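You operate a simulated robot arm through the tools that you are given. There is no shell and no other tool. Be economical: measure what you need, move in short steps, check, and stop when the job is done.

You are at the controls of a simulated two-armed robot. One attempt, no reset.

JOB
Load the ticket's cartridge into the white grease pot and screw it shut.
Fine: hold the pot while you open, load and close it; stand it in the purple tray. Set down upright: white grease pot.

Only the result counts: the job must be done as asked and must still hold three seconds after the hand-in. Knocking over, shifting, dropping, spilling or breaking anything else fails it.

ROBOT AND FRAMES
Two 7-joint arms with two-finger parallel grippers on one trunk, on a base that drives. Base frame: it is fixed to the floor where the robot stands at the start and does not move with it; the origin is under the middle of the robot, x ahead of it, y to its left, z up; the surface under the hand at the start is at about z = 0.8. Readings come in m, degrees, newtons and seconds.
The left shoulder is at the start at [0.07, 0.163, 1.095], the right one opposite. With the tool pointing down near the work surface each hand reaches from about 0.4 to 0.88 m from the robot's upright axis, wherever it stands, measured 20 degrees to its own side. Places, roughly: purple parts tray [0.4, 0.4, 0.8]. Payload 3.43 kg a hand.
The tool frame of a hand sits at the grasp point between the pads (the TCP): z along the fingers, y along the line on which they close. The tips reach 0.034 m beyond it. The gripper opens to 0.128 m. The fingers are 0.024 m wide and 0.012 m thick; the gripper's body (0.048 by 0.13 m) begins 0.096 m behind the TCP.
Orientation is told as [roll, pitch, yaw] about the base's x, y, z axes, in that order, counted from this pose: with the fingers straight down and closing along the base's y, the tool's x points along the base's -x, its y along +y and its z along -z.

CONTROLS
- The arms move only by the tool drive_tool. It takes "left_motion", "right_motion" or both (then of equal length, played together; a hand with none holds still); each is a list of rows, each a list of 6 numbers: the shift along the tool's x, y, z in m, then the turn, a rotation vector about the tool's x, y, z in degrees. In form: [[dx, dy, dz, rx, ry, rz], ...]. A call has 1 to 10 rows; each row is the pose to reach, as a shift and turn from the pose commanded when the call began, along the tool's axes at that moment. "left_fingers" and "right_fingers" are, for a hand that has rows, the gripper command, from -1 (fully open) to 1 (shut), values between in proportion, set as the call begins (left out, the last holds). Each row takes 0.2 s and may step no farther than 0.05 m and 8.6 degrees from the row before; otherwise, or with a gripper value out of range, the whole call is refused. Where a pose cannot be reached the arm comes as near as it can. A force on the tool above 40 N (or 10 N above the force at the start of the call, whichever is more), or a blocked arm, ends the call early, and 0.2 s more pass. Each finger travels about 0.153 m/s and halts on what it meets, pressing with about 43 N; the grip force reading is that of the motor and also rises with nothing between the fingers. The clock runs only during rows and for 0.2 s after the last one: add rows that repeat a pose to give the fingers time. The reply holds the time, the measured pose of the TCP, the force on the tool along the base axes, the opening and the grip force, in the units named above and with some noise, with the torque about the TCP (base axes, N m) and any sound that the robot's microphone picked up.
- Cameras (640 x 400 px; columns grow to the right, rows downward): "scene" is now at [0.1364, 0.0217, 1.3253]; the picture's right is [0.24, -0.97, -0.00], its down [-0.55, -0.14, -0.83] and it looks along [0.80, 0.20, -0.56] (base axes); focal length 222 px, centre (320, 200). "left" rides on the left gripper at [0.076, 0.011, -0.16] in its tool frame; the picture's right is [-0.15, 0.99, 0.00], its down [-0.88, -0.13, -0.46] and it looks along [-0.45, -0.07, 0.89] (tool axes); focal length 234 px, centre (320, 200). "right" rides on the right gripper at [0.076, -0.011, -0.16] in its tool frame; the picture's right is [0.15, 0.99, 0.00], its down [-0.88, 0.13, -0.46] and it looks along [-0.45, 0.07, 0.89] (tool axes); focal length 234 px, centre (320, 200). There is no depth. A picture from a camera that has moved, and an enlarged one, comes with that camera's place and axes in the base frame and with its lens.
- capture(camera): a new picture of that camera. No time passes.
- slide_trunk(by): slides the trunk up (or, below 0, down) by that many m; the arms and the scene camera ride with it, the base frame stays. It gives what a move gives, with no picture.
- base_move(legs): drives the robot by 1 to 6 legs, each [ahead, left, turn to the left] in m, m and degrees, along the robot's own axes; the way and the turn of a leg run together, so that a leg with both is an arc; at most 1.5 m and 180 degrees a leg. The arms and the cameras ride along, it lands a little off, and it stops where it bumps. It gives what a move gives.
- head_to(pan, tilt): turns the head with the scene camera to pan (to the left, within 86 degrees either way) and tilt (down, from -29 to 69), counted from straight ahead of the robot. It gives what a move gives.
- close_up(camera, box): a new picture of the part [left, top, right, bottom] of that camera's present view, enlarged. No time passes.
- sign_off(): hands the job in; it is judged then, once.

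Work in short steps. Places have to be worked out from the pictures, the camera data and where the tool is seen: move nearer, look again, correct. Check each grasp and each placing, and mend what went wrong. You have 120 turns and 108 pictures in all, those below and enlarged ones among them. Open the grippers and draw the arms clear of the work before you hand the job in, unless the task says otherwise; then end with one line.

The tools are called as name(argument=value, ...) on one line, values as JSON. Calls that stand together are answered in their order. drive_tool: Moves the arms, as the interface text tells. Its arguments: {"type":"object","properties":{"left_motion":{"type":"array"},"left_fingers":{"type":"number"},"right_motion":{"type":"array"},"right_fingers":{"type":"number"}},"required":[]} The other tools are called the same way: slide_trunk (by) slides the trunk up or down; base_move (legs) drives the base; head_to (pan, tilt) turns the head that bears the scene camera; capture (camera) takes a picture; close_up (camera, box) takes an enlarged picture of a part of a camera's view; sign_off () hands the job in.

At the start:

```text
clock: 0.0
left_tool_pos: [0.5494, 0.2461, 1.1479]
left_tool_rot: [0.1, 0.0, -0.1]
left_ft_force: [0.0, 0.5, -0.6]
left_wrist_torque: [0.02, -0.03, -0.02]
left_finger_gap: 0.1276
left_grasp_force: 0.1
right_tool_pos: [0.6177, -0.2951, 1.0792]
right_tool_rot: [0.1, 0.0, 0.0]
right_ft_force: [-0.4, -0.6, -0.7]
right_wrist_torque: [0.01, 0.02, 0.0]
right_finger_gap: 0.1278
right_grasp_force: 0.0
trunk travel left (down, up): [-0.575, 0.365]
robot x, y, heading: [-0.0036, -0.0011, -0.2]
head pan, tilt: [14.0, 34.2]
```

scene: 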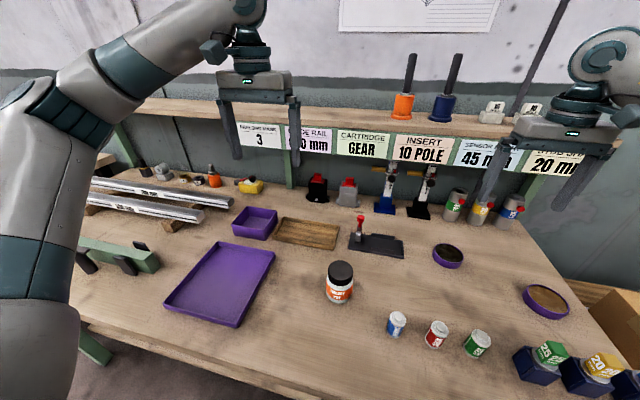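
right: 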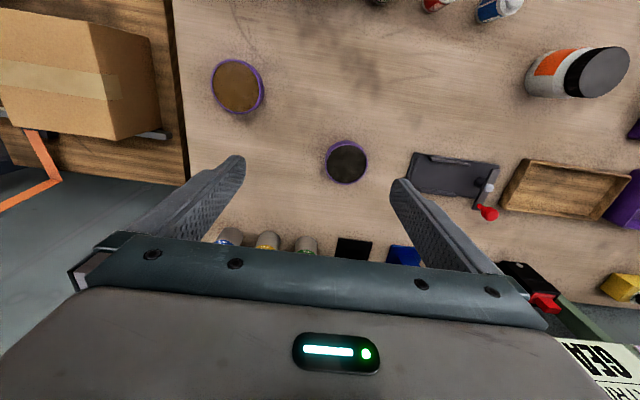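
left: 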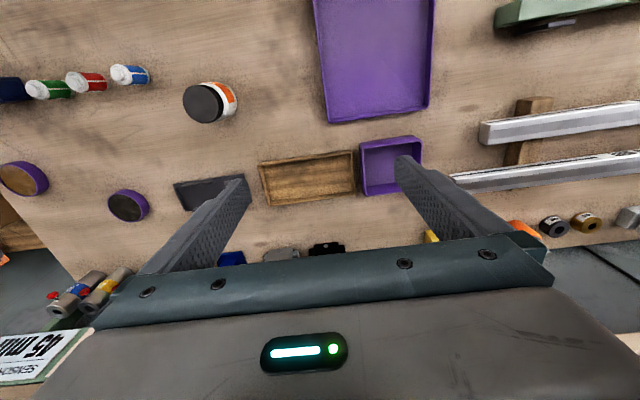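

I read the ticket row and look closely at the cartridges and the pot.

close_up(camera="scene", box=[220, 100, 620, 200])

close_up(camera="scene", box=[300, 240, 520, 378])

```text
1.60 times, centred on (420, 150) of scene
camera zoom: at [0.1364, 0.0217, 1.3253], right [0.24, -0.97, 0.0], down [-0.55, -0.14, -0.83], along [0.8, 0.2, -0.56], focal length 356 px, centre (160, 280)
```

zoom: 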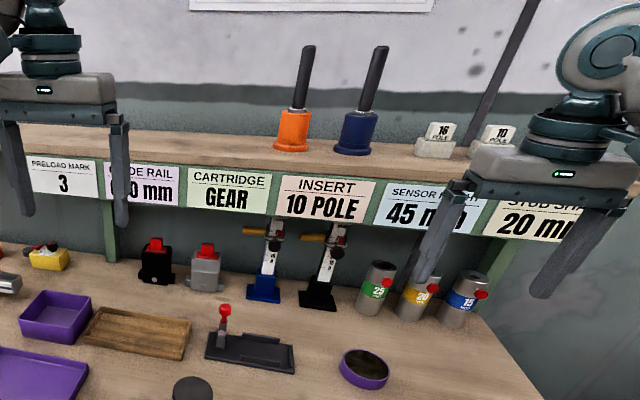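

```text
2.90 times, centred on (410, 309) of scene
camera zoom: at [0.1364, 0.0217, 1.3253], right [0.24, -0.97, 0.0], down [-0.55, -0.14, -0.83], along [0.8, 0.2, -0.56], focal length 644 px, centre (59, -116)
```

zoom: 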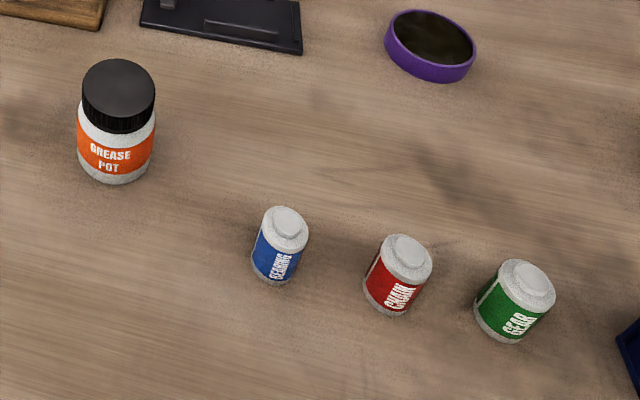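

The ticket says GEAR, which is the green cartridge at about [0.41, -0.24], and the pot is near [0.47, 0.05]. I back the robot off a little so that everything sits mid-reach.

base_move(legs=[[-0.12, 0, 0]])

head_to(pan=5, tilt=45)

capture(camera="scene")

```text
clock: 1.2
left_tool_pos: [0.428, 0.2483, 1.1483]
left_tool_rot: [0.1, 0.0, 0.0]
left_ft_force: [-0.7, -0.2, 0.2]
left_wrist_torque: [-0.05, 0.0, -0.03]
left_finger_gap: 0.1278
left_grasp_force: 0.0
right_tool_pos: [0.4981, -0.2953, 1.0777]
right_tool_rot: [0.0, 0.0, 0.1]
right_ft_force: [0.8, 0.1, 0.5]
right_wrist_torque: [0.0, -0.02, -0.01]
right_finger_gap: 0.1279
right_grasp_force: 0.1
trunk travel left (down, up): [-0.575, 0.365]
robot x, y, heading: [-0.1215, -0.0004, -0.2]
head pan, tilt: [14.0, 34.2]
```

```text
clock: 2.0
left_tool_pos: [0.4294, 0.2475, 1.1479]
left_tool_rot: [-0.1, 0.0, 0.1]
left_ft_force: [0.1, 0.6, 0.5]
left_wrist_torque: [0.0, 0.02, 0.02]
left_finger_gap: 0.1281
left_grasp_force: 0.1
right_tool_pos: [0.4982, -0.2937, 1.0773]
right_tool_rot: [-0.1, -0.1, 0.1]
right_ft_force: [-0.2, -0.3, -0.1]
right_wrist_torque: [0.0, -0.01, -0.01]
right_finger_gap: 0.1282
right_grasp_force: 0.1
trunk travel left (down, up): [-0.575, 0.365]
robot x, y, heading: [-0.1205, -0.0027, 0.2]
head pan, tilt: [5.0, 45.0]
```

```text
102 pictures are left
camera scene: at [0.0115, 0.0075, 1.3094], right [0.09, -1.0, 0.0], down [-0.7, -0.06, -0.71], along [0.7, 0.06, -0.71], focal length 222 px, centre (320, 200)
```

scene: 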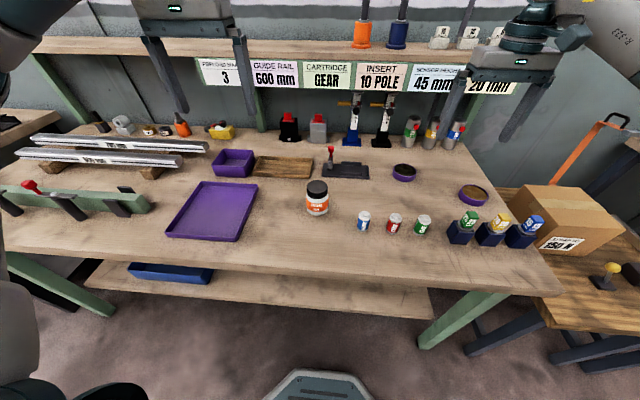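

The pot is confirmed at about [0.467, 0.055]. I turn the left hand to yaw +86 first, high above the table, and at the same time move the right hand over toward the pot's right side to look later.

drive_tool(left_motion=[[0, 0, 0, 0, 0, -8.5], [0, 0, 0, 0, 0, -17], [0, 0, 0, 0, 0, -25.5], [0, 0, 0, 0, 0, -34], [0, 0, 0, 0, 0, -42.5], [0, 0, 0, 0, 0, -51], [0, 0, 0, 0, 0, -59.5], [0, 0, 0, 0, 0, -68], [0, 0, 0, 0, 0, -76.5], [0, 0, 0, 0, 0, -85]])

```text
clock: 4.2
left_tool_pos: [0.4276, 0.248, 1.1474]
left_tool_rot: [0.0, 0.0, 85.2]
left_ft_force: [0.5, 0.3, 0.4]
left_wrist_torque: [0.01, -0.03, 0.0]
left_finger_gap: 0.1281
left_grasp_force: 0.1
right_tool_pos: [0.4987, -0.2952, 1.0774]
right_tool_rot: [0.0, 0.0, 0.0]
right_ft_force: [-0.5, -0.1, 0.0]
right_wrist_torque: [-0.02, 0.03, 0.02]
right_finger_gap: 0.1278
right_grasp_force: 0.1
trunk travel left (down, up): [-0.575, 0.365]
robot x, y, heading: [-0.1175, -0.0015, 0.0]
head pan, tilt: [5.0, 45.0]
```

The yaw turn is done. I tilt the fingers toward -y by 64 degrees while coming down partway, staying left of the pot.

drive_tool(left_motion=[[0, -0.005, 0.015, 0, 8, 0], [0, -0.01, 0.03, 0, 16, 0], [0, -0.015, 0.045, 0, 24, 0], [0, -0.02, 0.06, 0, 32, 0], [0, -0.025, 0.075, 0, 40, 0], [0, -0.03, 0.09, 0, 48, 0], [0, -0.035, 0.105, 0, 56, 0], [0, -0.04, 0.12, 0, 64, 0]])

capture(camera="scene")

capture(camera="left")

```text
clock: 6.0
left_tool_pos: [0.4699, 0.2461, 1.0276]
left_tool_rot: [-0.1, 64.2, 85.1]
left_ft_force: [-0.4, -0.2, -0.5]
left_wrist_torque: [-0.03, 0.02, 0.02]
left_finger_gap: 0.128
left_grasp_force: 0.0
right_tool_pos: [0.4983, -0.2934, 1.0777]
right_tool_rot: [0.0, 0.1, 0.2]
right_ft_force: [0.5, -1.1, 0.1]
right_wrist_torque: [0.0, 0.01, 0.0]
right_finger_gap: 0.1279
right_grasp_force: 0.0
trunk travel left (down, up): [-0.575, 0.365]
robot x, y, heading: [-0.1191, -0.0007, 0.2]
head pan, tilt: [5.0, 45.0]
```

```text
101 pictures are left
camera scene: at [0.0122, 0.0083, 1.3093], right [0.09, -1.0, 0.0], down [-0.7, -0.06, -0.71], along [0.7, 0.06, -0.71], focal length 222 px, centre (320, 200)
```

scene: 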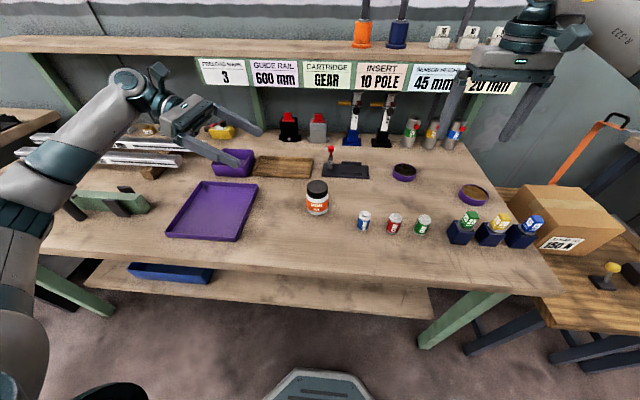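

```text
100 pictures are left
camera left: at [0.4669, 0.3564, 1.1663], right [-0.98, 0.15, -0.13], down [0.2, 0.78, -0.59], along [0.02, -0.61, -0.79], focal length 234 px, centre (320, 200)
```

left: 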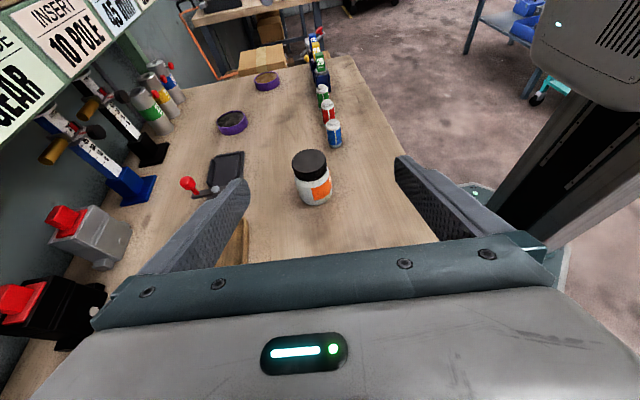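

Left orientation works; the left view puts the pot about [0.473, 0.06]. I move to a pre-grasp 0.12 m behind it along the finger axis, then look.

drive_tool(left_motion=[[-0.022, -0.0045, 0.033, 0, 0, 0], [-0.045, -0.009, 0.066, 0, 0, 0], [-0.067, -0.0135, 0.098, 0, 0, 0], [-0.089, -0.018, 0.131, 0, 0, 0]])

capture(camera="left")

close_up(camera="scene", box=[220, 140, 380, 240])

```text
clock: 7.0
left_tool_pos: [0.4809, 0.1645, 0.8914]
left_tool_rot: [0.2, 64.0, 85.1]
left_ft_force: [-0.4, 0.8, 0.0]
left_wrist_torque: [-0.03, -0.03, -0.03]
left_finger_gap: 0.1278
left_grasp_force: 0.1
right_tool_pos: [0.4994, -0.2951, 1.0775]
right_tool_rot: [0.0, 0.1, 0.1]
right_ft_force: [-0.8, 0.1, 0.0]
right_wrist_torque: [0.01, 0.01, -0.01]
right_finger_gap: 0.1281
right_grasp_force: 0.1
trunk travel left (down, up): [-0.575, 0.365]
robot x, y, heading: [-0.122, 0.0013, 0.3]
head pan, tilt: [5.0, 45.0]
```

```text
99 pictures are left
camera left: at [0.477, 0.2752, 1.0299], right [-0.98, 0.15, -0.13], down [0.2, 0.78, -0.59], along [0.01, -0.61, -0.8], focal length 234 px, centre (320, 200)
```

left: 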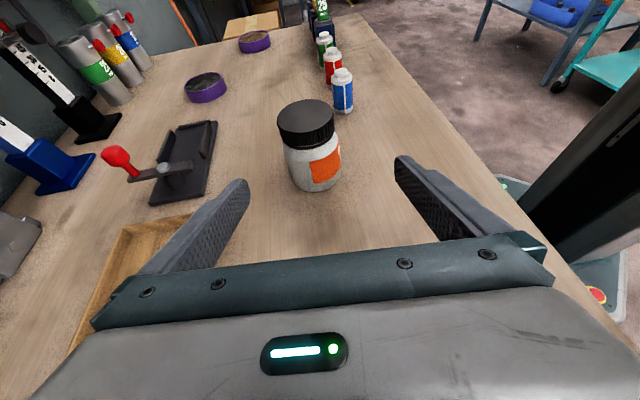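

```text
4.00 times, centred on (300, 190) of scene
camera zoom: at [0.0124, 0.0072, 1.3092], right [0.09, -1.0, 0.0], down [-0.7, -0.06, -0.71], along [0.7, 0.06, -0.71], focal length 889 px, centre (400, 240)
```

zoom: 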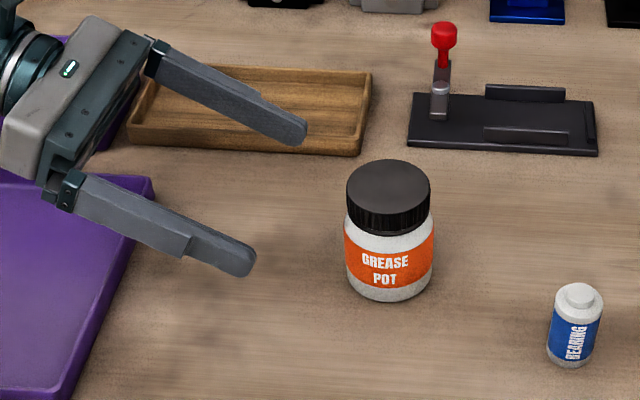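

The pot is near [0.474, 0.060]. I advance along the fingers in three steps with the gripper open.

drive_tool(left_motion=[[-0.001, -0.001, 0.04, 0, 0, 0], [-0.0015, -0.002, 0.08, 0, 0, 0], [-0.002, -0.003, 0.117, 0, 0, 0]])

capture(camera="left")

close_up(camera="scene", box=[220, 140, 380, 240])

```text
clock: 7.8
left_tool_pos: [0.4731, 0.0613, 0.8362]
left_tool_rot: [0.1, 64.0, 85.1]
left_ft_force: [-0.3, -0.3, -0.2]
left_wrist_torque: [-0.01, -0.01, 0.03]
left_finger_gap: 0.1281
left_grasp_force: 0.0
right_tool_pos: [0.4982, -0.2961, 1.077]
right_tool_rot: [0.1, 0.1, 0.1]
right_ft_force: [0.5, -0.7, 0.2]
right_wrist_torque: [0.02, 0.0, 0.02]
right_finger_gap: 0.1277
right_grasp_force: 0.0
trunk travel left (down, up): [-0.575, 0.365]
robot x, y, heading: [-0.1245, 0.0014, 0.1]
head pan, tilt: [5.0, 45.0]
```

```text
97 pictures are left
camera left: at [0.4706, 0.1712, 0.9746], right [-0.98, 0.15, -0.13], down [0.2, 0.78, -0.59], along [0.01, -0.61, -0.8], focal length 234 px, centre (320, 200)
```

left: 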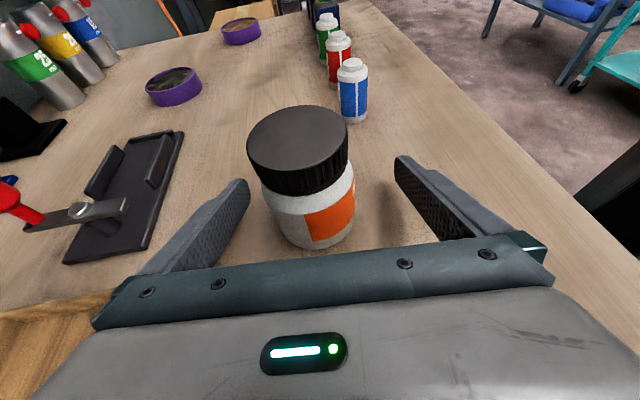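

```text
4.00 times, centred on (300, 190) of scene
camera zoom: at [0.0122, 0.0066, 1.3093], right [0.09, -1.0, 0.0], down [-0.7, -0.06, -0.71], along [0.7, 0.06, -0.71], focal length 889 px, centre (400, 240)
```

zoom: 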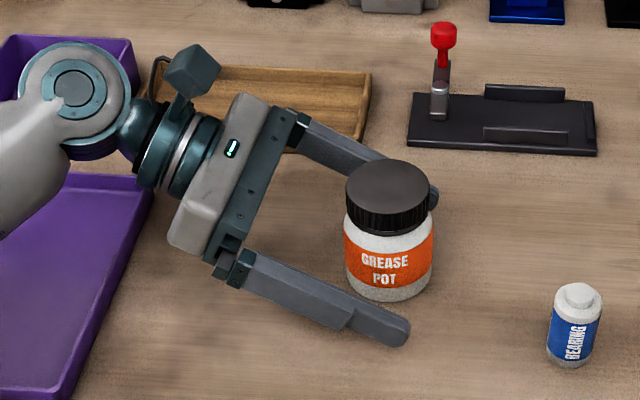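

The pot sits about 9 mm farther in +x than the grip middle. I shift that way, then close on the body.

drive_tool(left_motion=[[0, -0.009, 0.004, 0, 0, 0]])

drive_tool(left_motion=[[0, 0, 0, 0, 0, 0], [0, 0, 0, 0, 0, 0], [0, 0, 0, 0, 0, 0], [0, 0, 0, 0, 0, 0]], left_fingers=1)

capture(camera="left")

```text
clock: 8.2
left_tool_pos: [0.4815, 0.0568, 0.8345]
left_tool_rot: [0.2, 64.0, 85.4]
left_ft_force: [0.5, -0.2, -0.8]
left_wrist_torque: [0.0, 0.01, 0.0]
left_finger_gap: 0.1281
left_grasp_force: 0.1
right_tool_pos: [0.4993, -0.2958, 1.0776]
right_tool_rot: [0.0, 0.2, 0.0]
right_ft_force: [0.8, 0.3, -0.1]
right_wrist_torque: [0.01, -0.01, -0.01]
right_finger_gap: 0.128
right_grasp_force: 0.1
trunk travel left (down, up): [-0.575, 0.365]
robot x, y, heading: [-0.12, -0.0023, -0.1]
head pan, tilt: [5.0, 45.0]
```

```text
clock: 9.2
left_tool_pos: [0.4822, 0.0567, 0.8357]
left_tool_rot: [-0.1, 64.0, 85.1]
left_ft_force: [0.5, -1.0, -1.0]
left_wrist_torque: [-0.02, -0.05, 0.0]
left_finger_gap: 0.065
left_grasp_force: 43.1
right_tool_pos: [0.4985, -0.2947, 1.0785]
right_tool_rot: [0.0, 0.0, 0.1]
right_ft_force: [1.2, 1.0, -0.6]
right_wrist_torque: [-0.01, 0.02, 0.01]
right_finger_gap: 0.1277
right_grasp_force: 0.0
trunk travel left (down, up): [-0.575, 0.365]
robot x, y, heading: [-0.1199, -0.0013, -0.2]
head pan, tilt: [5.0, 45.0]
```

```text
95 pictures are left
camera left: at [0.4793, 0.1672, 0.9734], right [-0.98, 0.15, -0.13], down [0.2, 0.78, -0.59], along [0.01, -0.61, -0.8], focal length 234 px, centre (320, 200)
```

left: 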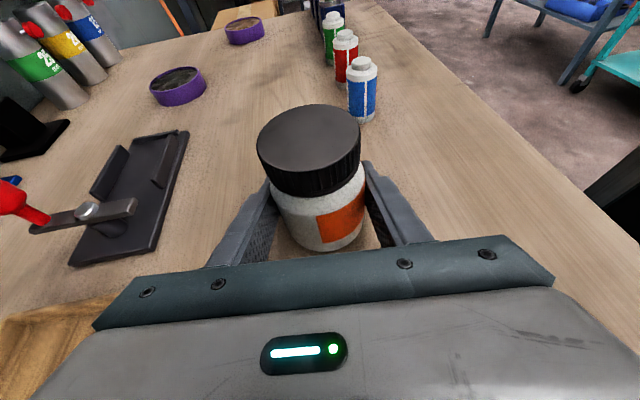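

The pot is held (gap 0.065). I'll keep it on the table and bring the right hand above the lid, with the fingers partly open to miss the left palm.

drive_tool(right_motion=[[0.002, 0.044, 0, 0, 0, 0], [0.004, 0.088, 0, 0, 0, 0], [0.006, 0.132, 0, 0, 0, 0], [0.008, 0.176, 0, 0, 0, 0], [0.01, 0.22, 0, 0, 0, 0], [0.012, 0.264, 0, 0, 0, 0], [0.014, 0.308, 0, 0, 0, 0], [0.0165, 0.35, 0, 0, 0, 0]], right_fingers=-0.33)

capture(camera="right")

capture(camera="scene")

```text
clock: 11.0
left_tool_pos: [0.482, 0.0581, 0.8361]
left_tool_rot: [0.0, 64.2, 85.1]
left_ft_force: [-0.2, 2.2, 1.5]
left_wrist_torque: [0.06, -0.06, 0.01]
left_finger_gap: 0.0646
left_grasp_force: 42.9
right_tool_pos: [0.4814, 0.058, 1.0797]
right_tool_rot: [-0.1, 0.0, 0.1]
right_ft_force: [0.0, 0.5, 0.3]
right_wrist_torque: [-0.04, 0.01, -0.01]
right_finger_gap: 0.0849
right_grasp_force: 0.0
trunk travel left (down, up): [-0.575, 0.365]
robot x, y, heading: [-0.1204, -0.0018, -0.0]
head pan, tilt: [5.0, 45.0]
```

```text
94 pictures are left
camera right: at [0.4054, 0.0473, 1.2381], right [-0.15, 0.99, 0.0], down [0.88, 0.13, 0.46], along [0.45, 0.07, -0.89], focal length 234 px, centre (320, 200)
```

right: 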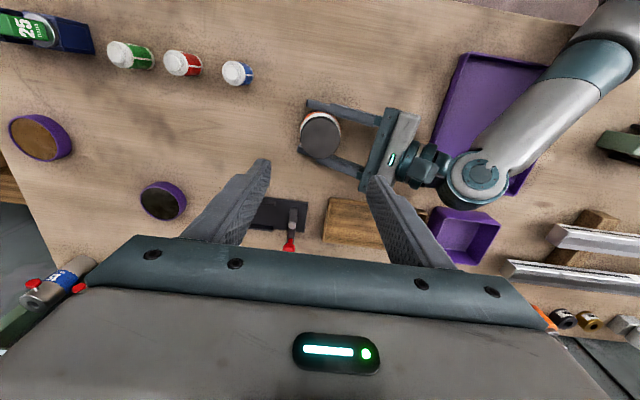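

```text
93 pictures are left
camera scene: at [0.0113, 0.0093, 1.3093], right [0.09, -1.0, 0.0], down [-0.7, -0.06, -0.71], along [0.7, 0.06, -0.71], focal length 222 px, centre (320, 200)
```

scene: 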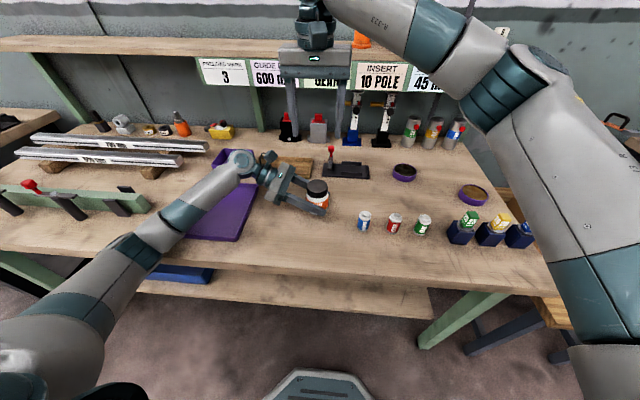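

The lid centre reads about [0.480, 0.059], under the right hand. I descend to just above the lid and check.

drive_tool(right_motion=[[0, 0, 0.045, 0, 0, 0], [0, 0, 0.09, 0, 0, 0], [0.001, 0.001, 0.135, 0, 0, 0]])

capture(camera="right")

close_up(camera="scene", box=[260, 120, 388, 200])

```text
clock: 11.8
left_tool_pos: [0.482, 0.0573, 0.8353]
left_tool_rot: [0.0, 64.0, 85.1]
left_ft_force: [0.8, -1.0, 0.0]
left_wrist_torque: [-0.06, -0.02, -0.04]
left_finger_gap: 0.0646
left_grasp_force: 42.8
right_tool_pos: [0.4815, 0.0561, 0.9449]
right_tool_rot: [0.0, 0.1, 0.1]
right_ft_force: [0.3, 0.7, 0.1]
right_wrist_torque: [0.01, -0.01, -0.04]
right_finger_gap: 0.0853
right_grasp_force: 0.1
trunk travel left (down, up): [-0.575, 0.365]
robot x, y, heading: [-0.1228, 0.0024, 0.1]
head pan, tilt: [5.0, 45.0]
```

```text
92 pictures are left
camera right: at [0.4062, 0.0443, 1.1041], right [-0.15, 0.99, 0.0], down [0.88, 0.13, 0.46], along [0.45, 0.07, -0.89], focal length 234 px, centre (320, 200)
```

right: 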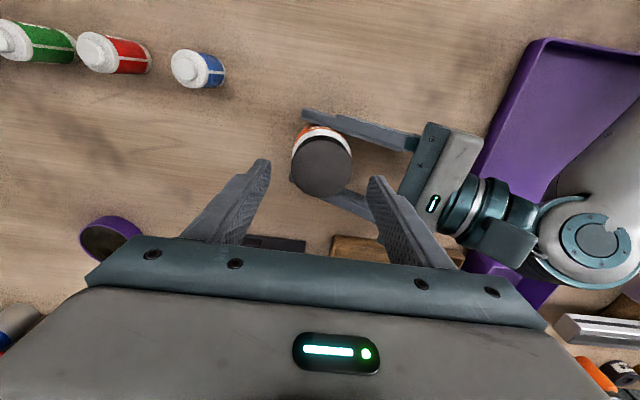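

```text
5.00 times, centred on (324, 160) of scene
camera zoom: at [0.0119, 0.0074, 1.3093], right [0.09, -1.0, 0.0], down [-0.7, -0.06, -0.71], along [0.7, 0.06, -0.71], focal length 1111 px, centre (300, 400)
```

zoom: 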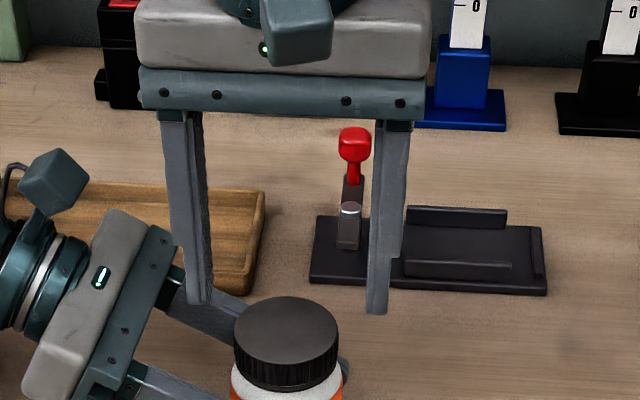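

Lid centre about [0.477, 0.056]. I lower so that the tips span the lid's side only, then look before closing.

drive_tool(right_motion=[[0.0015, 0, 0.018, 0, 0, 0], [0.003, 0, 0.036, 0, 0, 0]])

close_up(camera="scene", box=[260, 140, 388, 220])

close_up(camera="left", box=[200, 50, 420, 188])

```text
clock: 12.4
left_tool_pos: [0.4825, 0.0572, 0.8354]
left_tool_rot: [0.0, 63.9, 85.1]
left_ft_force: [-0.4, -0.6, 0.6]
left_wrist_torque: [0.02, -0.03, 0.01]
left_finger_gap: 0.0644
left_grasp_force: 42.9
right_tool_pos: [0.4774, 0.056, 0.9081]
right_tool_rot: [0.0, 0.1, 0.1]
right_ft_force: [-0.6, 0.3, -0.6]
right_wrist_torque: [-0.02, 0.02, -0.01]
right_finger_gap: 0.0853
right_grasp_force: 0.1
trunk travel left (down, up): [-0.575, 0.365]
robot x, y, heading: [-0.1183, -0.0029, 0.3]
head pan, tilt: [5.0, 45.0]
```

```text
5.00 times, centred on (324, 180) of scene
camera zoom: at [0.0116, 0.0075, 1.3093], right [0.09, -1.0, 0.0], down [-0.7, -0.06, -0.71], along [0.7, 0.06, -0.71], focal length 1111 px, centre (300, 300)
```

zoom: 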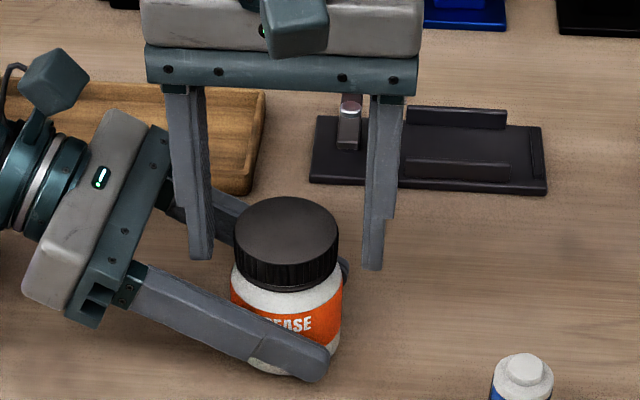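

```text
2.90 times, centred on (310, 119) of left
camera zoom: at [0.4793, 0.1675, 0.9734], right [-0.98, 0.15, -0.13], down [0.2, 0.78, -0.59], along [0.01, -0.61, -0.8], focal length 679 px, centre (349, 435)
```

zoom: 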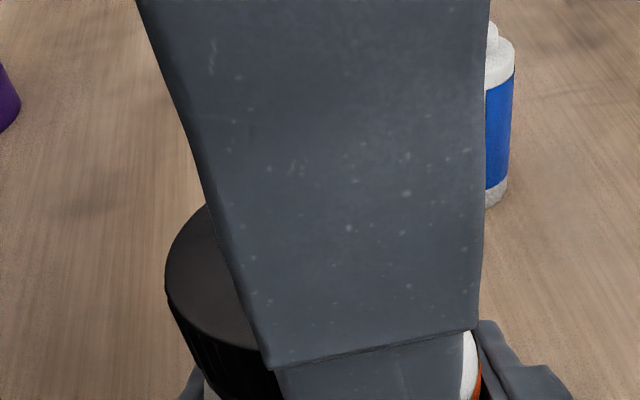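

Hand is centred on the lid with tips at its lower rim. I close the right fingers on the lid.

drive_tool(right_motion=[[0, 0, 0, 0, 0, 0], [0, 0, 0, 0, 0, 0], [0, 0, 0, 0, 0, 0]], right_fingers=1)

close_up(camera="scene", box=[260, 140, 388, 220])

```text
clock: 13.2
left_tool_pos: [0.4823, 0.0569, 0.8351]
left_tool_rot: [0.1, 64.0, 85.2]
left_ft_force: [0.3, -7.8, 1.7]
left_wrist_torque: [0.34, 0.02, 0.02]
left_finger_gap: 0.0644
left_grasp_force: 43.2
right_tool_pos: [0.4769, 0.0568, 0.9081]
right_tool_rot: [0.1, 0.0, 0.3]
right_ft_force: [-0.7, 8.6, -1.2]
right_wrist_torque: [0.25, 0.03, 0.06]
right_finger_gap: 0.0565
right_grasp_force: 43.2
trunk travel left (down, up): [-0.575, 0.365]
robot x, y, heading: [-0.1227, 0.0009, 0.1]
head pan, tilt: [5.0, 45.0]
```

```text
5.00 times, centred on (324, 180) of scene
camera zoom: at [0.0116, 0.0075, 1.3093], right [0.09, -1.0, 0.0], down [-0.7, -0.06, -0.71], along [0.7, 0.06, -0.71], focal length 1111 px, centre (300, 300)
```

zoom: 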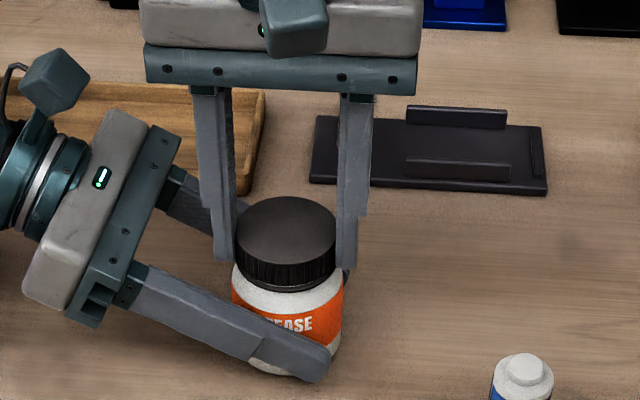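

Lid gripped (gap 0.0565). I turn it counter-clockwise (yaw +) 40 degrees and watch torque and force.

drive_tool(right_motion=[[0, 0, 0, 0, 0, -8], [0, 0, 0, 0, 0, -16], [0, 0, 0, 0, 0, -24], [0, 0, 0, 0, 0, -32], [0, 0, 0, 0, 0, -40]])

close_up(camera="scene", box=[260, 140, 388, 220])

```text
clock: 14.4
left_tool_pos: [0.482, 0.0574, 0.8346]
left_tool_rot: [0.2, 63.9, 85.2]
left_ft_force: [-6.0, 7.1, 1.1]
left_wrist_torque: [-0.65, -0.39, -0.03]
left_finger_gap: 0.0645
left_grasp_force: 42.9
right_tool_pos: [0.4779, 0.0551, 0.906]
right_tool_rot: [-0.2, 0.1, 40.1]
right_ft_force: [5.6, -10.2, 3.3]
right_wrist_torque: [-0.14, -0.22, -0.1]
right_finger_gap: 0.0562
right_grasp_force: 42.6
trunk travel left (down, up): [-0.575, 0.365]
robot x, y, heading: [-0.1186, -0.0002, -0.1]
head pan, tilt: [5.0, 45.0]
```

```text
5.00 times, centred on (324, 180) of scene
camera zoom: at [0.0113, 0.0072, 1.3093], right [0.09, -1.0, 0.0], down [-0.7, -0.06, -0.71], along [0.7, 0.06, -0.71], focal length 1111 px, centre (300, 300)
```

zoom: 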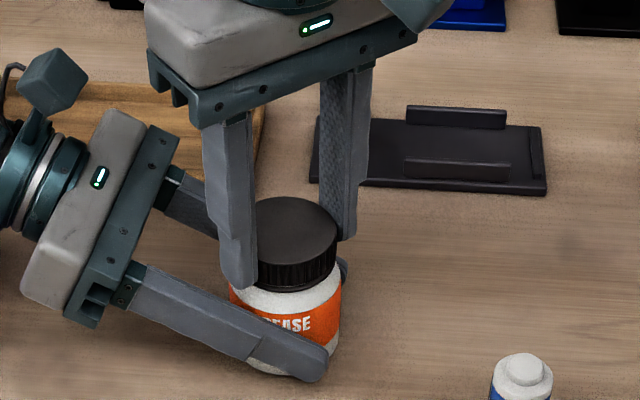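

Turned with little torque and the pot held still. I continue another 80 degrees.

drive_tool(right_motion=[[0, 0, 0, 0, 0, -8], [0, 0, 0, 0, 0, -16], [0, 0, 0, 0, 0, -24], [0, 0, 0, 0, 0, -32], [0, 0, 0, 0, 0, -40], [0, 0, 0, 0, 0, -48], [0, 0, 0, 0, 0, -56], [0, 0, 0, 0, 0, -64], [0, 0, 0, 0, 0, -72], [0, 0, 0, 0, 0, -80]])

close_up(camera="scene", box=[260, 140, 388, 220])

```text
clock: 16.2
left_tool_pos: [0.4788, 0.0593, 0.8345]
left_tool_rot: [0.4, 63.8, 85.2]
left_ft_force: [-6.1, 0.7, 2.5]
left_wrist_torque: [0.21, -0.16, 0.13]
left_finger_gap: 0.0637
left_grasp_force: 42.9
right_tool_pos: [0.4752, 0.0618, 0.9068]
right_tool_rot: [-3.8, -1.7, 70.9]
right_ft_force: [4.7, -1.6, 2.0]
right_wrist_torque: [-0.2, 0.01, -0.03]
right_finger_gap: 0.0562
right_grasp_force: 43.2
right hand out of reach, approached as far as the arm can: row 4, 5, 6, 7, 8, 9
trunk travel left (down, up): [-0.575, 0.365]
robot x, y, heading: [-0.1202, -0.0031, 0.1]
head pan, tilt: [5.0, 45.0]
stopped in row 9 (right hand): the force on the tool passed its limit at 64 N (the readings are from after the stop); the commanded pose is now the measured one
```

```text
5.00 times, centred on (324, 180) of scene
camera zoom: at [0.0102, 0.0078, 1.3092], right [0.09, -1.0, 0.0], down [-0.7, -0.06, -0.71], along [0.7, 0.06, -0.71], focal length 1111 px, centre (300, 300)
```

zoom: 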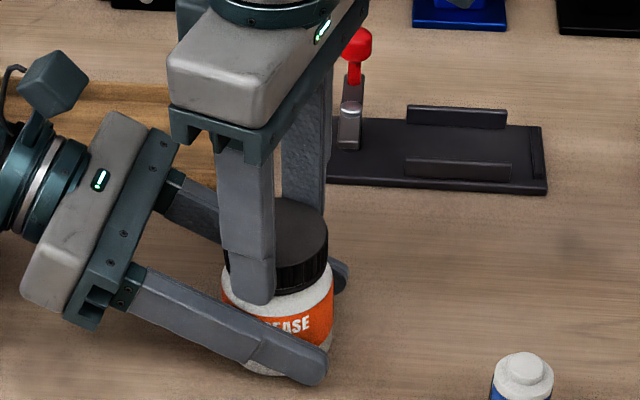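

Wrist limit is near yaw 70, so I'll ratchet. I open the right fingers, rise and level the hand.

drive_tool(right_motion=[[0, 0, 0, 0, 0, 0], [0, 0, 0, 0, 0, 0], [0, 0, -0.02, -2, 1, 0], [0, 0, -0.045, -3.8, 1.7, 0]], right_fingers=-0.33)

close_up(camera="scene", box=[260, 140, 388, 220])

```text
clock: 17.2
left_tool_pos: [0.4798, 0.0576, 0.8338]
left_tool_rot: [0.3, 64.0, 85.1]
left_ft_force: [0.0, -0.6, 0.7]
left_wrist_torque: [0.01, -0.03, -0.02]
left_finger_gap: 0.0633
left_grasp_force: 42.5
right_tool_pos: [0.4728, 0.0598, 0.9518]
right_tool_rot: [0.1, 0.1, 71.0]
right_ft_force: [0.2, -0.1, -0.7]
right_wrist_torque: [-0.02, 0.0, 0.01]
right_finger_gap: 0.0852
right_grasp_force: 0.0
trunk travel left (down, up): [-0.575, 0.365]
robot x, y, heading: [-0.1207, 0.0028, 0.1]
head pan, tilt: [5.0, 45.0]
```

```text
5.00 times, centred on (324, 180) of scene
camera zoom: at [0.0115, 0.0076, 1.3092], right [0.09, -1.0, 0.0], down [-0.7, -0.06, -0.71], along [0.7, 0.06, -0.71], focal length 1111 px, centre (300, 300)
```

zoom: 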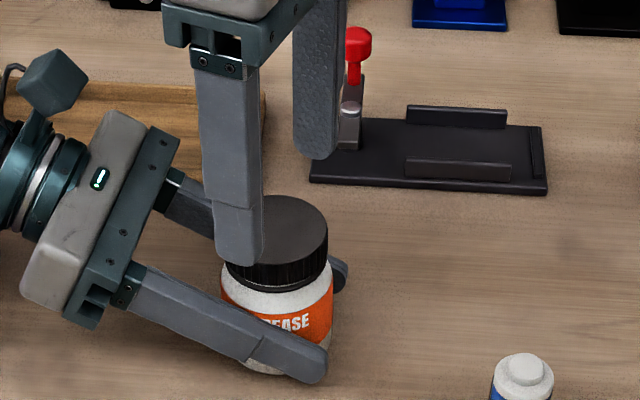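

The pot slid some mm toward the left palm. I swing the right wrist back in two calls, staying above the lid.

drive_tool(right_motion=[[0, 0, 0, 0, 0, 8.5], [0, 0, 0, 0, 0, 17], [0, 0, 0, 0, 0, 25.5], [0, 0, 0, 0, 0, 34], [0, 0, 0, 0, 0, 42.5], [0, 0, 0, 0, 0, 51], [0, 0, 0, 0, 0, 59.5], [0, 0, 0, 0, 0, 68]])

capture(camera="right")

close_up(camera="left", box=[200, 80, 420, 250])

```text
clock: 19.0
left_tool_pos: [0.4803, 0.0573, 0.8354]
left_tool_rot: [0.4, 63.8, 85.1]
left_ft_force: [-0.5, -0.1, 0.0]
left_wrist_torque: [-0.03, 0.02, -0.02]
left_finger_gap: 0.0633
left_grasp_force: 43.1
right_tool_pos: [0.4742, 0.06, 0.9508]
right_tool_rot: [0.0, 0.1, 2.8]
right_ft_force: [-0.7, 0.0, 0.3]
right_wrist_torque: [0.02, -0.02, -0.02]
right_finger_gap: 0.0851
right_grasp_force: 0.1
trunk travel left (down, up): [-0.575, 0.365]
robot x, y, heading: [-0.12, -0.0009, -0.2]
head pan, tilt: [5.0, 45.0]
```

```text
84 pictures are left
camera right: at [0.3991, 0.0454, 1.1101], right [-0.19, 0.98, 0.0], down [0.87, 0.17, 0.45], along [0.45, 0.09, -0.89], focal length 234 px, centre (320, 200)
```

right: 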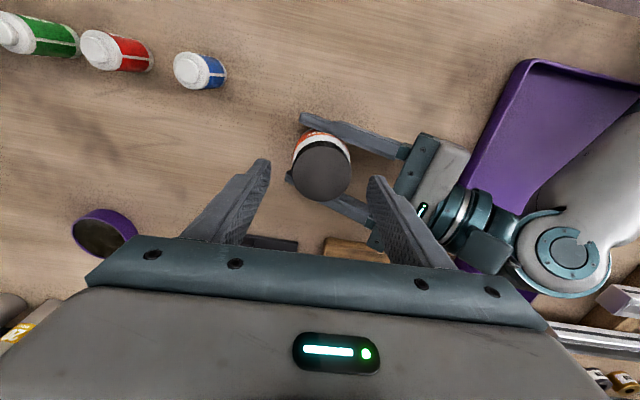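

```text
2.35 times, centred on (310, 165) of left
camera zoom: at [0.4787, 0.1681, 0.9732], right [-0.98, 0.15, -0.13], down [0.2, 0.78, -0.59], along [0.01, -0.6, -0.8], focal length 551 px, centre (344, 282)
```

zoom: 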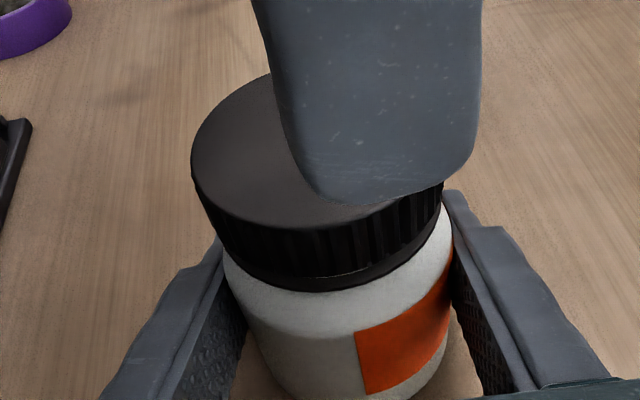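

The lid centre is at about [0.474, 0.060], right under the hand. I swing on to yaw about -55.

drive_tool(right_motion=[[0, 0, 0, 0, 0, 8.5], [0, 0, 0, 0, 0, 17], [0, 0, 0, 0, 0, 25.5], [0, 0, 0, 0, 0, 34], [0, 0, 0, 0, 0, 42.5], [0, 0, 0, 0, 0, 51], [0, 0, 0, 0, 0, 59.5]])

close_up(camera="scene", box=[240, 120, 400, 220])

```text
clock: 20.6
left_tool_pos: [0.4806, 0.0587, 0.8345]
left_tool_rot: [0.4, 64.0, 85.2]
left_ft_force: [-0.4, -0.2, -0.3]
left_wrist_torque: [0.03, -0.03, -0.02]
left_finger_gap: 0.0633
left_grasp_force: 42.8
right_tool_pos: [0.4737, 0.06, 0.95]
right_tool_rot: [-0.1, 0.0, -56.7]
right_ft_force: [0.2, 1.0, 0.5]
right_wrist_torque: [-0.02, 0.01, -0.02]
right_finger_gap: 0.0849
right_grasp_force: 0.0
trunk travel left (down, up): [-0.575, 0.365]
robot x, y, heading: [-0.1204, 0.0015, 0.1]
head pan, tilt: [5.0, 45.0]
```

```text
4.00 times, centred on (320, 170) of scene
camera zoom: at [0.0117, 0.0076, 1.3092], right [0.09, -1.0, 0.0], down [-0.7, -0.06, -0.71], along [0.7, 0.06, -0.71], focal length 889 px, centre (320, 320)
```

zoom: 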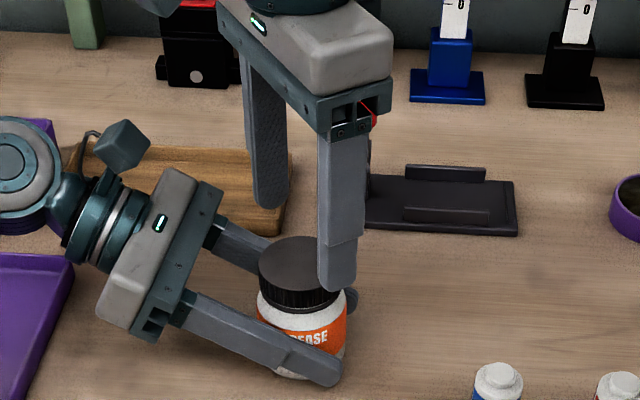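

Yaw -57 is reachable and clear of the left hand. I go down on the lid and close.

drive_tool(right_motion=[[0, 0, 0.02, 0, 0, 0], [0, 0, 0.041, 0, 0, 0]])

drive_tool(right_motion=[[0, 0, 0, 0, 0, 0], [0, 0, 0, 0, 0, 0], [0, 0, 0, 0, 0, 0]], right_fingers=1)

close_up(camera="scene", box=[260, 140, 388, 220])

```text
clock: 21.2
left_tool_pos: [0.4803, 0.0586, 0.8346]
left_tool_rot: [0.3, 63.8, 85.3]
left_ft_force: [-0.7, 0.1, -0.8]
left_wrist_torque: [0.01, 0.01, 0.01]
left_finger_gap: 0.0633
left_grasp_force: 43.0
right_tool_pos: [0.4732, 0.06, 0.9103]
right_tool_rot: [-0.1, -0.1, -56.5]
right_ft_force: [-0.1, -0.3, -0.6]
right_wrist_torque: [-0.02, -0.03, 0.0]
right_finger_gap: 0.0852
right_grasp_force: 0.0
trunk travel left (down, up): [-0.575, 0.365]
robot x, y, heading: [-0.1242, 0.003, 0.2]
head pan, tilt: [5.0, 45.0]
```

```text
clock: 21.8
left_tool_pos: [0.4765, 0.0545, 0.8357]
left_tool_rot: [0.6, 64.2, 84.6]
left_ft_force: [-2.0, -1.2, 0.5]
left_wrist_torque: [0.12, -0.21, 0.02]
left_finger_gap: 0.0632
left_grasp_force: 42.8
right_tool_pos: [0.4758, 0.0602, 0.9113]
right_tool_rot: [0.2, 0.0, -56.6]
right_ft_force: [1.9, 0.6, -1.7]
right_wrist_torque: [-0.03, 0.0, 0.01]
right_finger_gap: 0.0563
right_grasp_force: 42.8
trunk travel left (down, up): [-0.575, 0.365]
robot x, y, heading: [-0.1185, 0.0006, 0.2]
head pan, tilt: [5.0, 45.0]
stopped in row 2 (left hand): the force on the tool passed its limit at 41 N (the readings are from after the stop); the commanded pose is now the measured one
```

```text
5.00 times, centred on (324, 180) of scene
camera zoom: at [0.0116, 0.0077, 1.3092], right [0.09, -1.0, 0.0], down [-0.7, -0.06, -0.71], along [0.7, 0.06, -0.71], focal length 1111 px, centre (300, 300)
```

zoom: 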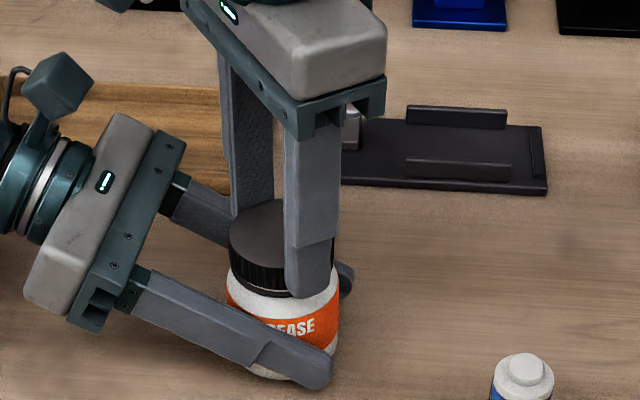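

Both hands settled with low force and the lid is gripped. I turn it another 80 degrees.

drive_tool(right_motion=[[0, 0, 0, 0, 0, -8], [0, 0, 0, 0, 0, -16], [0, 0, 0, 0, 0, -24], [0, 0, 0, 0, 0, -32], [0, 0, 0, 0, 0, -40], [0, 0, 0, 0, 0, -48], [0, 0, 0, 0, 0, -56], [0, 0, 0, 0, 0, -64], [0, 0, 0, 0, 0, -72], [0, 0, 0, 0, 0, -80]])

close_up(camera="scene", box=[260, 140, 388, 220])

```text
clock: 24.0
left_tool_pos: [0.4766, 0.0553, 0.8354]
left_tool_rot: [0.6, 63.9, 84.8]
left_ft_force: [1.3, 15.9, -1.5]
left_wrist_torque: [-0.87, -0.26, 0.02]
left_finger_gap: 0.0632
left_grasp_force: 42.7
right_tool_pos: [0.4752, 0.0606, 0.9108]
right_tool_rot: [0.0, -0.3, 23.5]
right_ft_force: [-1.2, -15.9, 2.1]
right_wrist_torque: [-0.39, 0.42, -0.04]
right_finger_gap: 0.0562
right_grasp_force: 43.0
trunk travel left (down, up): [-0.575, 0.365]
robot x, y, heading: [-0.1201, 0.0008, 0.2]
head pan, tilt: [5.0, 45.0]
```

```text
5.00 times, centred on (324, 180) of scene
camera zoom: at [0.0117, 0.0076, 1.3092], right [0.09, -1.0, 0.0], down [-0.7, -0.06, -0.71], along [0.7, 0.06, -0.71], focal length 1111 px, centre (300, 300)
```

zoom: 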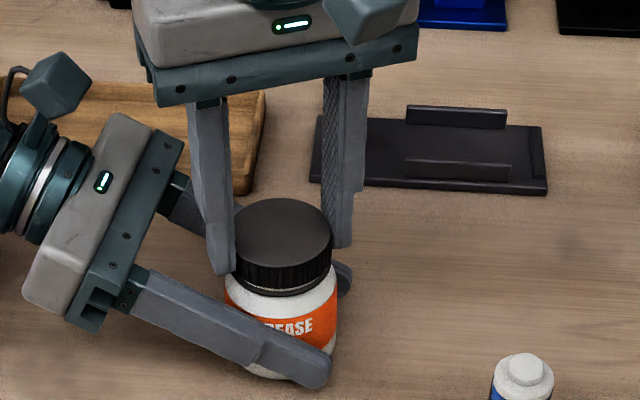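

A side force of 16 N has built up; I ease the hand 1.5 mm toward -y while turning on another 40 degrees to yaw about 64.

drive_tool(right_motion=[[0.0006, -0.0014, 0, 0, 0, -8], [0.0006, -0.0014, 0, 0, 0, -16], [0.0006, -0.0014, 0, 0, 0, -24], [0.0006, -0.0014, 0, 0, 0, -32], [0.0006, -0.0014, 0, 0, 0, -38]])

close_up(camera="left", box=[200, 80, 420, 250])

```text
clock: 25.2
left_tool_pos: [0.4768, 0.0547, 0.8351]
left_tool_rot: [0.6, 64.1, 84.8]
left_ft_force: [0.9, 17.4, -4.1]
left_wrist_torque: [-0.85, -0.38, 0.0]
left_finger_gap: 0.0633
left_grasp_force: 43.4
right_tool_pos: [0.4754, 0.0597, 0.9114]
right_tool_rot: [-0.2, -0.3, 61.4]
right_ft_force: [-1.0, -17.6, 4.7]
right_wrist_torque: [-0.44, 0.43, -0.06]
right_finger_gap: 0.0561
right_grasp_force: 42.2
trunk travel left (down, up): [-0.575, 0.365]
robot x, y, heading: [-0.1201, -0.0012, 0.0]
head pan, tilt: [5.0, 45.0]
```

```text
2.35 times, centred on (310, 165) of left
camera zoom: at [0.4763, 0.1653, 0.9731], right [-0.98, 0.16, -0.13], down [0.21, 0.78, -0.59], along [0.0, -0.61, -0.79], focal length 551 px, centre (344, 282)
```

zoom: 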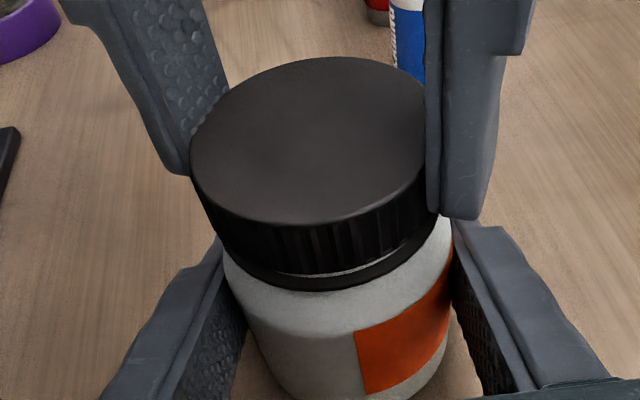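

The gap under the lid is opening, so it is unscrewing. Ratchet again: open, rise, swing back.

drive_tool(right_motion=[[0, 0, 0, 0, 0, 0], [0, 0, 0, 0, 0, 0], [0, 0, -0.045, 0, 0, 0], [0, 0, -0.045, 0, 0, 8.5], [0, 0, -0.045, 0, 0, 17], [0, 0, -0.045, 0, 0, 25.5], [0, 0, -0.045, 0, 0, 34], [0, 0, -0.045, 0, 0, 42.5], [0, 0, -0.045, 0, 0, 51], [0, 0, -0.045, 0, 0, 59.5]], right_fingers=-0.33)

capture(camera="right")

```text
clock: 27.4
left_tool_pos: [0.4763, 0.0537, 0.8357]
left_tool_rot: [0.6, 64.1, 84.6]
left_ft_force: [-0.1, -0.5, -1.5]
left_wrist_torque: [0.01, 0.01, -0.01]
left_finger_gap: 0.0631
left_grasp_force: 43.0
right_tool_pos: [0.4754, 0.0587, 0.9567]
right_tool_rot: [0.3, -0.2, 1.7]
right_ft_force: [-0.7, -0.4, 0.8]
right_wrist_torque: [-0.04, -0.01, -0.02]
right_finger_gap: 0.0849
right_grasp_force: 0.0
trunk travel left (down, up): [-0.575, 0.365]
robot x, y, heading: [-0.1191, 0.0022, 0.1]
head pan, tilt: [5.0, 45.0]
```

```text
78 pictures are left
camera right: at [0.3992, 0.0449, 1.1148], right [-0.17, 0.98, 0.0], down [0.87, 0.15, 0.46], along [0.45, 0.08, -0.89], focal length 234 px, centre (320, 200)
```

right: 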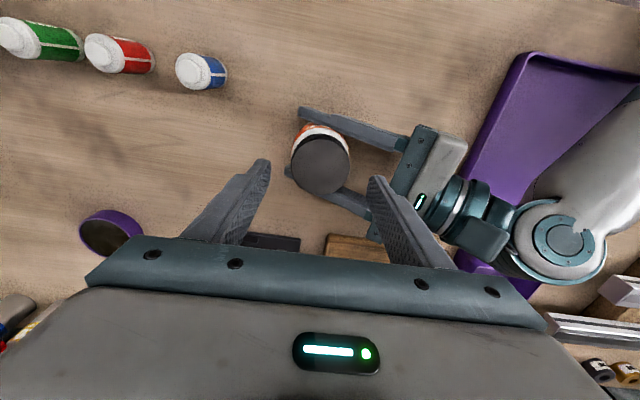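

Lid centre now about [0.472, 0.058]. I swing on to yaw -55, recentre and descend.

drive_tool(right_motion=[[0.0035, -0.001, 0, 0, 0, 8.5], [0.0035, -0.001, 0, 0, 0, 17], [0.0035, -0.001, 0, 0, 0, 25.5], [0.0035, -0.001, 0, 0, 0, 34], [0.0035, -0.001, 0, 0, 0, 42.5], [0.0035, -0.001, 0, 0, 0, 51], [0.0035, -0.001, 0, 0, 0, 57], [0.0035, -0.001, 0.022, 0, 0, 57], [0.0035, -0.001, 0.043, 0, 0, 57]])

drive_tool(right_motion=[[0, 0, 0, 0, 0, 0], [0, 0, 0, 0, 0, 0], [0, 0, 0, 0, 0, 0]], right_fingers=1)

```text
clock: 29.4
left_tool_pos: [0.4762, 0.0543, 0.8351]
left_tool_rot: [0.6, 64.0, 84.7]
left_ft_force: [0.3, -0.2, -0.4]
left_wrist_torque: [0.0, 0.0, -0.01]
left_finger_gap: 0.0633
left_grasp_force: 43.1
right_tool_pos: [0.4724, 0.0598, 0.9131]
right_tool_rot: [0.4, 0.0, -55.1]
right_ft_force: [-0.4, -0.4, -0.3]
right_wrist_torque: [0.03, 0.0, -0.04]
right_finger_gap: 0.0851
right_grasp_force: 0.0
trunk travel left (down, up): [-0.575, 0.365]
robot x, y, heading: [-0.1193, -0.0026, 0.1]
head pan, tilt: [5.0, 45.0]
```

```text
clock: 30.2
left_tool_pos: [0.4761, 0.0525, 0.8351]
left_tool_rot: [0.6, 64.2, 84.4]
left_ft_force: [-25.1, -16.3, 3.7]
left_wrist_torque: [0.78, -1.31, 0.12]
left_finger_gap: 0.0629
left_grasp_force: 42.3
right_tool_pos: [0.4743, 0.0603, 0.913]
right_tool_rot: [0.6, 0.0, -55.4]
right_ft_force: [25.0, 15.4, -4.4]
right_wrist_torque: [0.46, -0.7, 0.08]
right_finger_gap: 0.0557
right_grasp_force: 42.8
trunk travel left (down, up): [-0.575, 0.365]
robot x, y, heading: [-0.1188, -0.0024, -0.1]
head pan, tilt: [5.0, 45.0]
```

The lid sits about 2.5 mm farther along the closing line; I ease the hand that way, then turn 80 degrees with a slight rise.

drive_tool(right_motion=[[0, 0.0027, 0, 0, 0, 0], [0, 0.0027, 0, 0, 0, -8], [0, 0.0027, 0, 0, 0, -16], [0, 0.0027, 0, 0, 0, -24], [0, 0.0027, 0, 0, 0, -32], [0, 0.0027, 0, 0, 0, -40], [0, 0.0027, 0, 0, 0, -48], [0, 0.0027, 0, 0, 0, -56], [0, 0.0027, 0, 0, 0, -64], [0, 0.0027, 0, 0, 0, -72]])

close_up(camera="scene", box=[260, 140, 388, 220])

```text
clock: 32.4
left_tool_pos: [0.4756, 0.0541, 0.8357]
left_tool_rot: [0.5, 64.1, 84.7]
left_ft_force: [-17.1, -11.2, -2.5]
left_wrist_torque: [0.57, -0.96, 0.11]
left_finger_gap: 0.0632
left_grasp_force: 43.5
right_tool_pos: [0.4759, 0.0593, 0.9144]
right_tool_rot: [0.1, -0.3, 17.0]
right_ft_force: [16.2, 11.4, 0.3]
right_wrist_torque: [0.32, -0.37, 0.02]
right_finger_gap: 0.0557
right_grasp_force: 43.0
trunk travel left (down, up): [-0.575, 0.365]
robot x, y, heading: [-0.1203, 0.0029, 0.0]
head pan, tilt: [5.0, 45.0]
```

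```text
5.00 times, centred on (324, 180) of scene
camera zoom: at [0.0117, 0.0076, 1.3092], right [0.09, -1.0, 0.0], down [-0.7, -0.06, -0.71], along [0.7, 0.06, -0.71], focal length 1111 px, centre (300, 300)
```

zoom: 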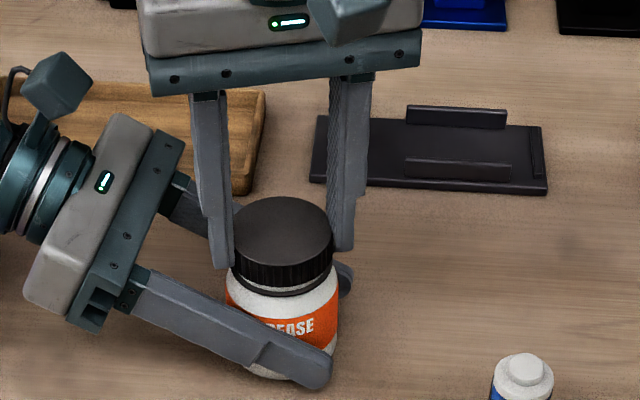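

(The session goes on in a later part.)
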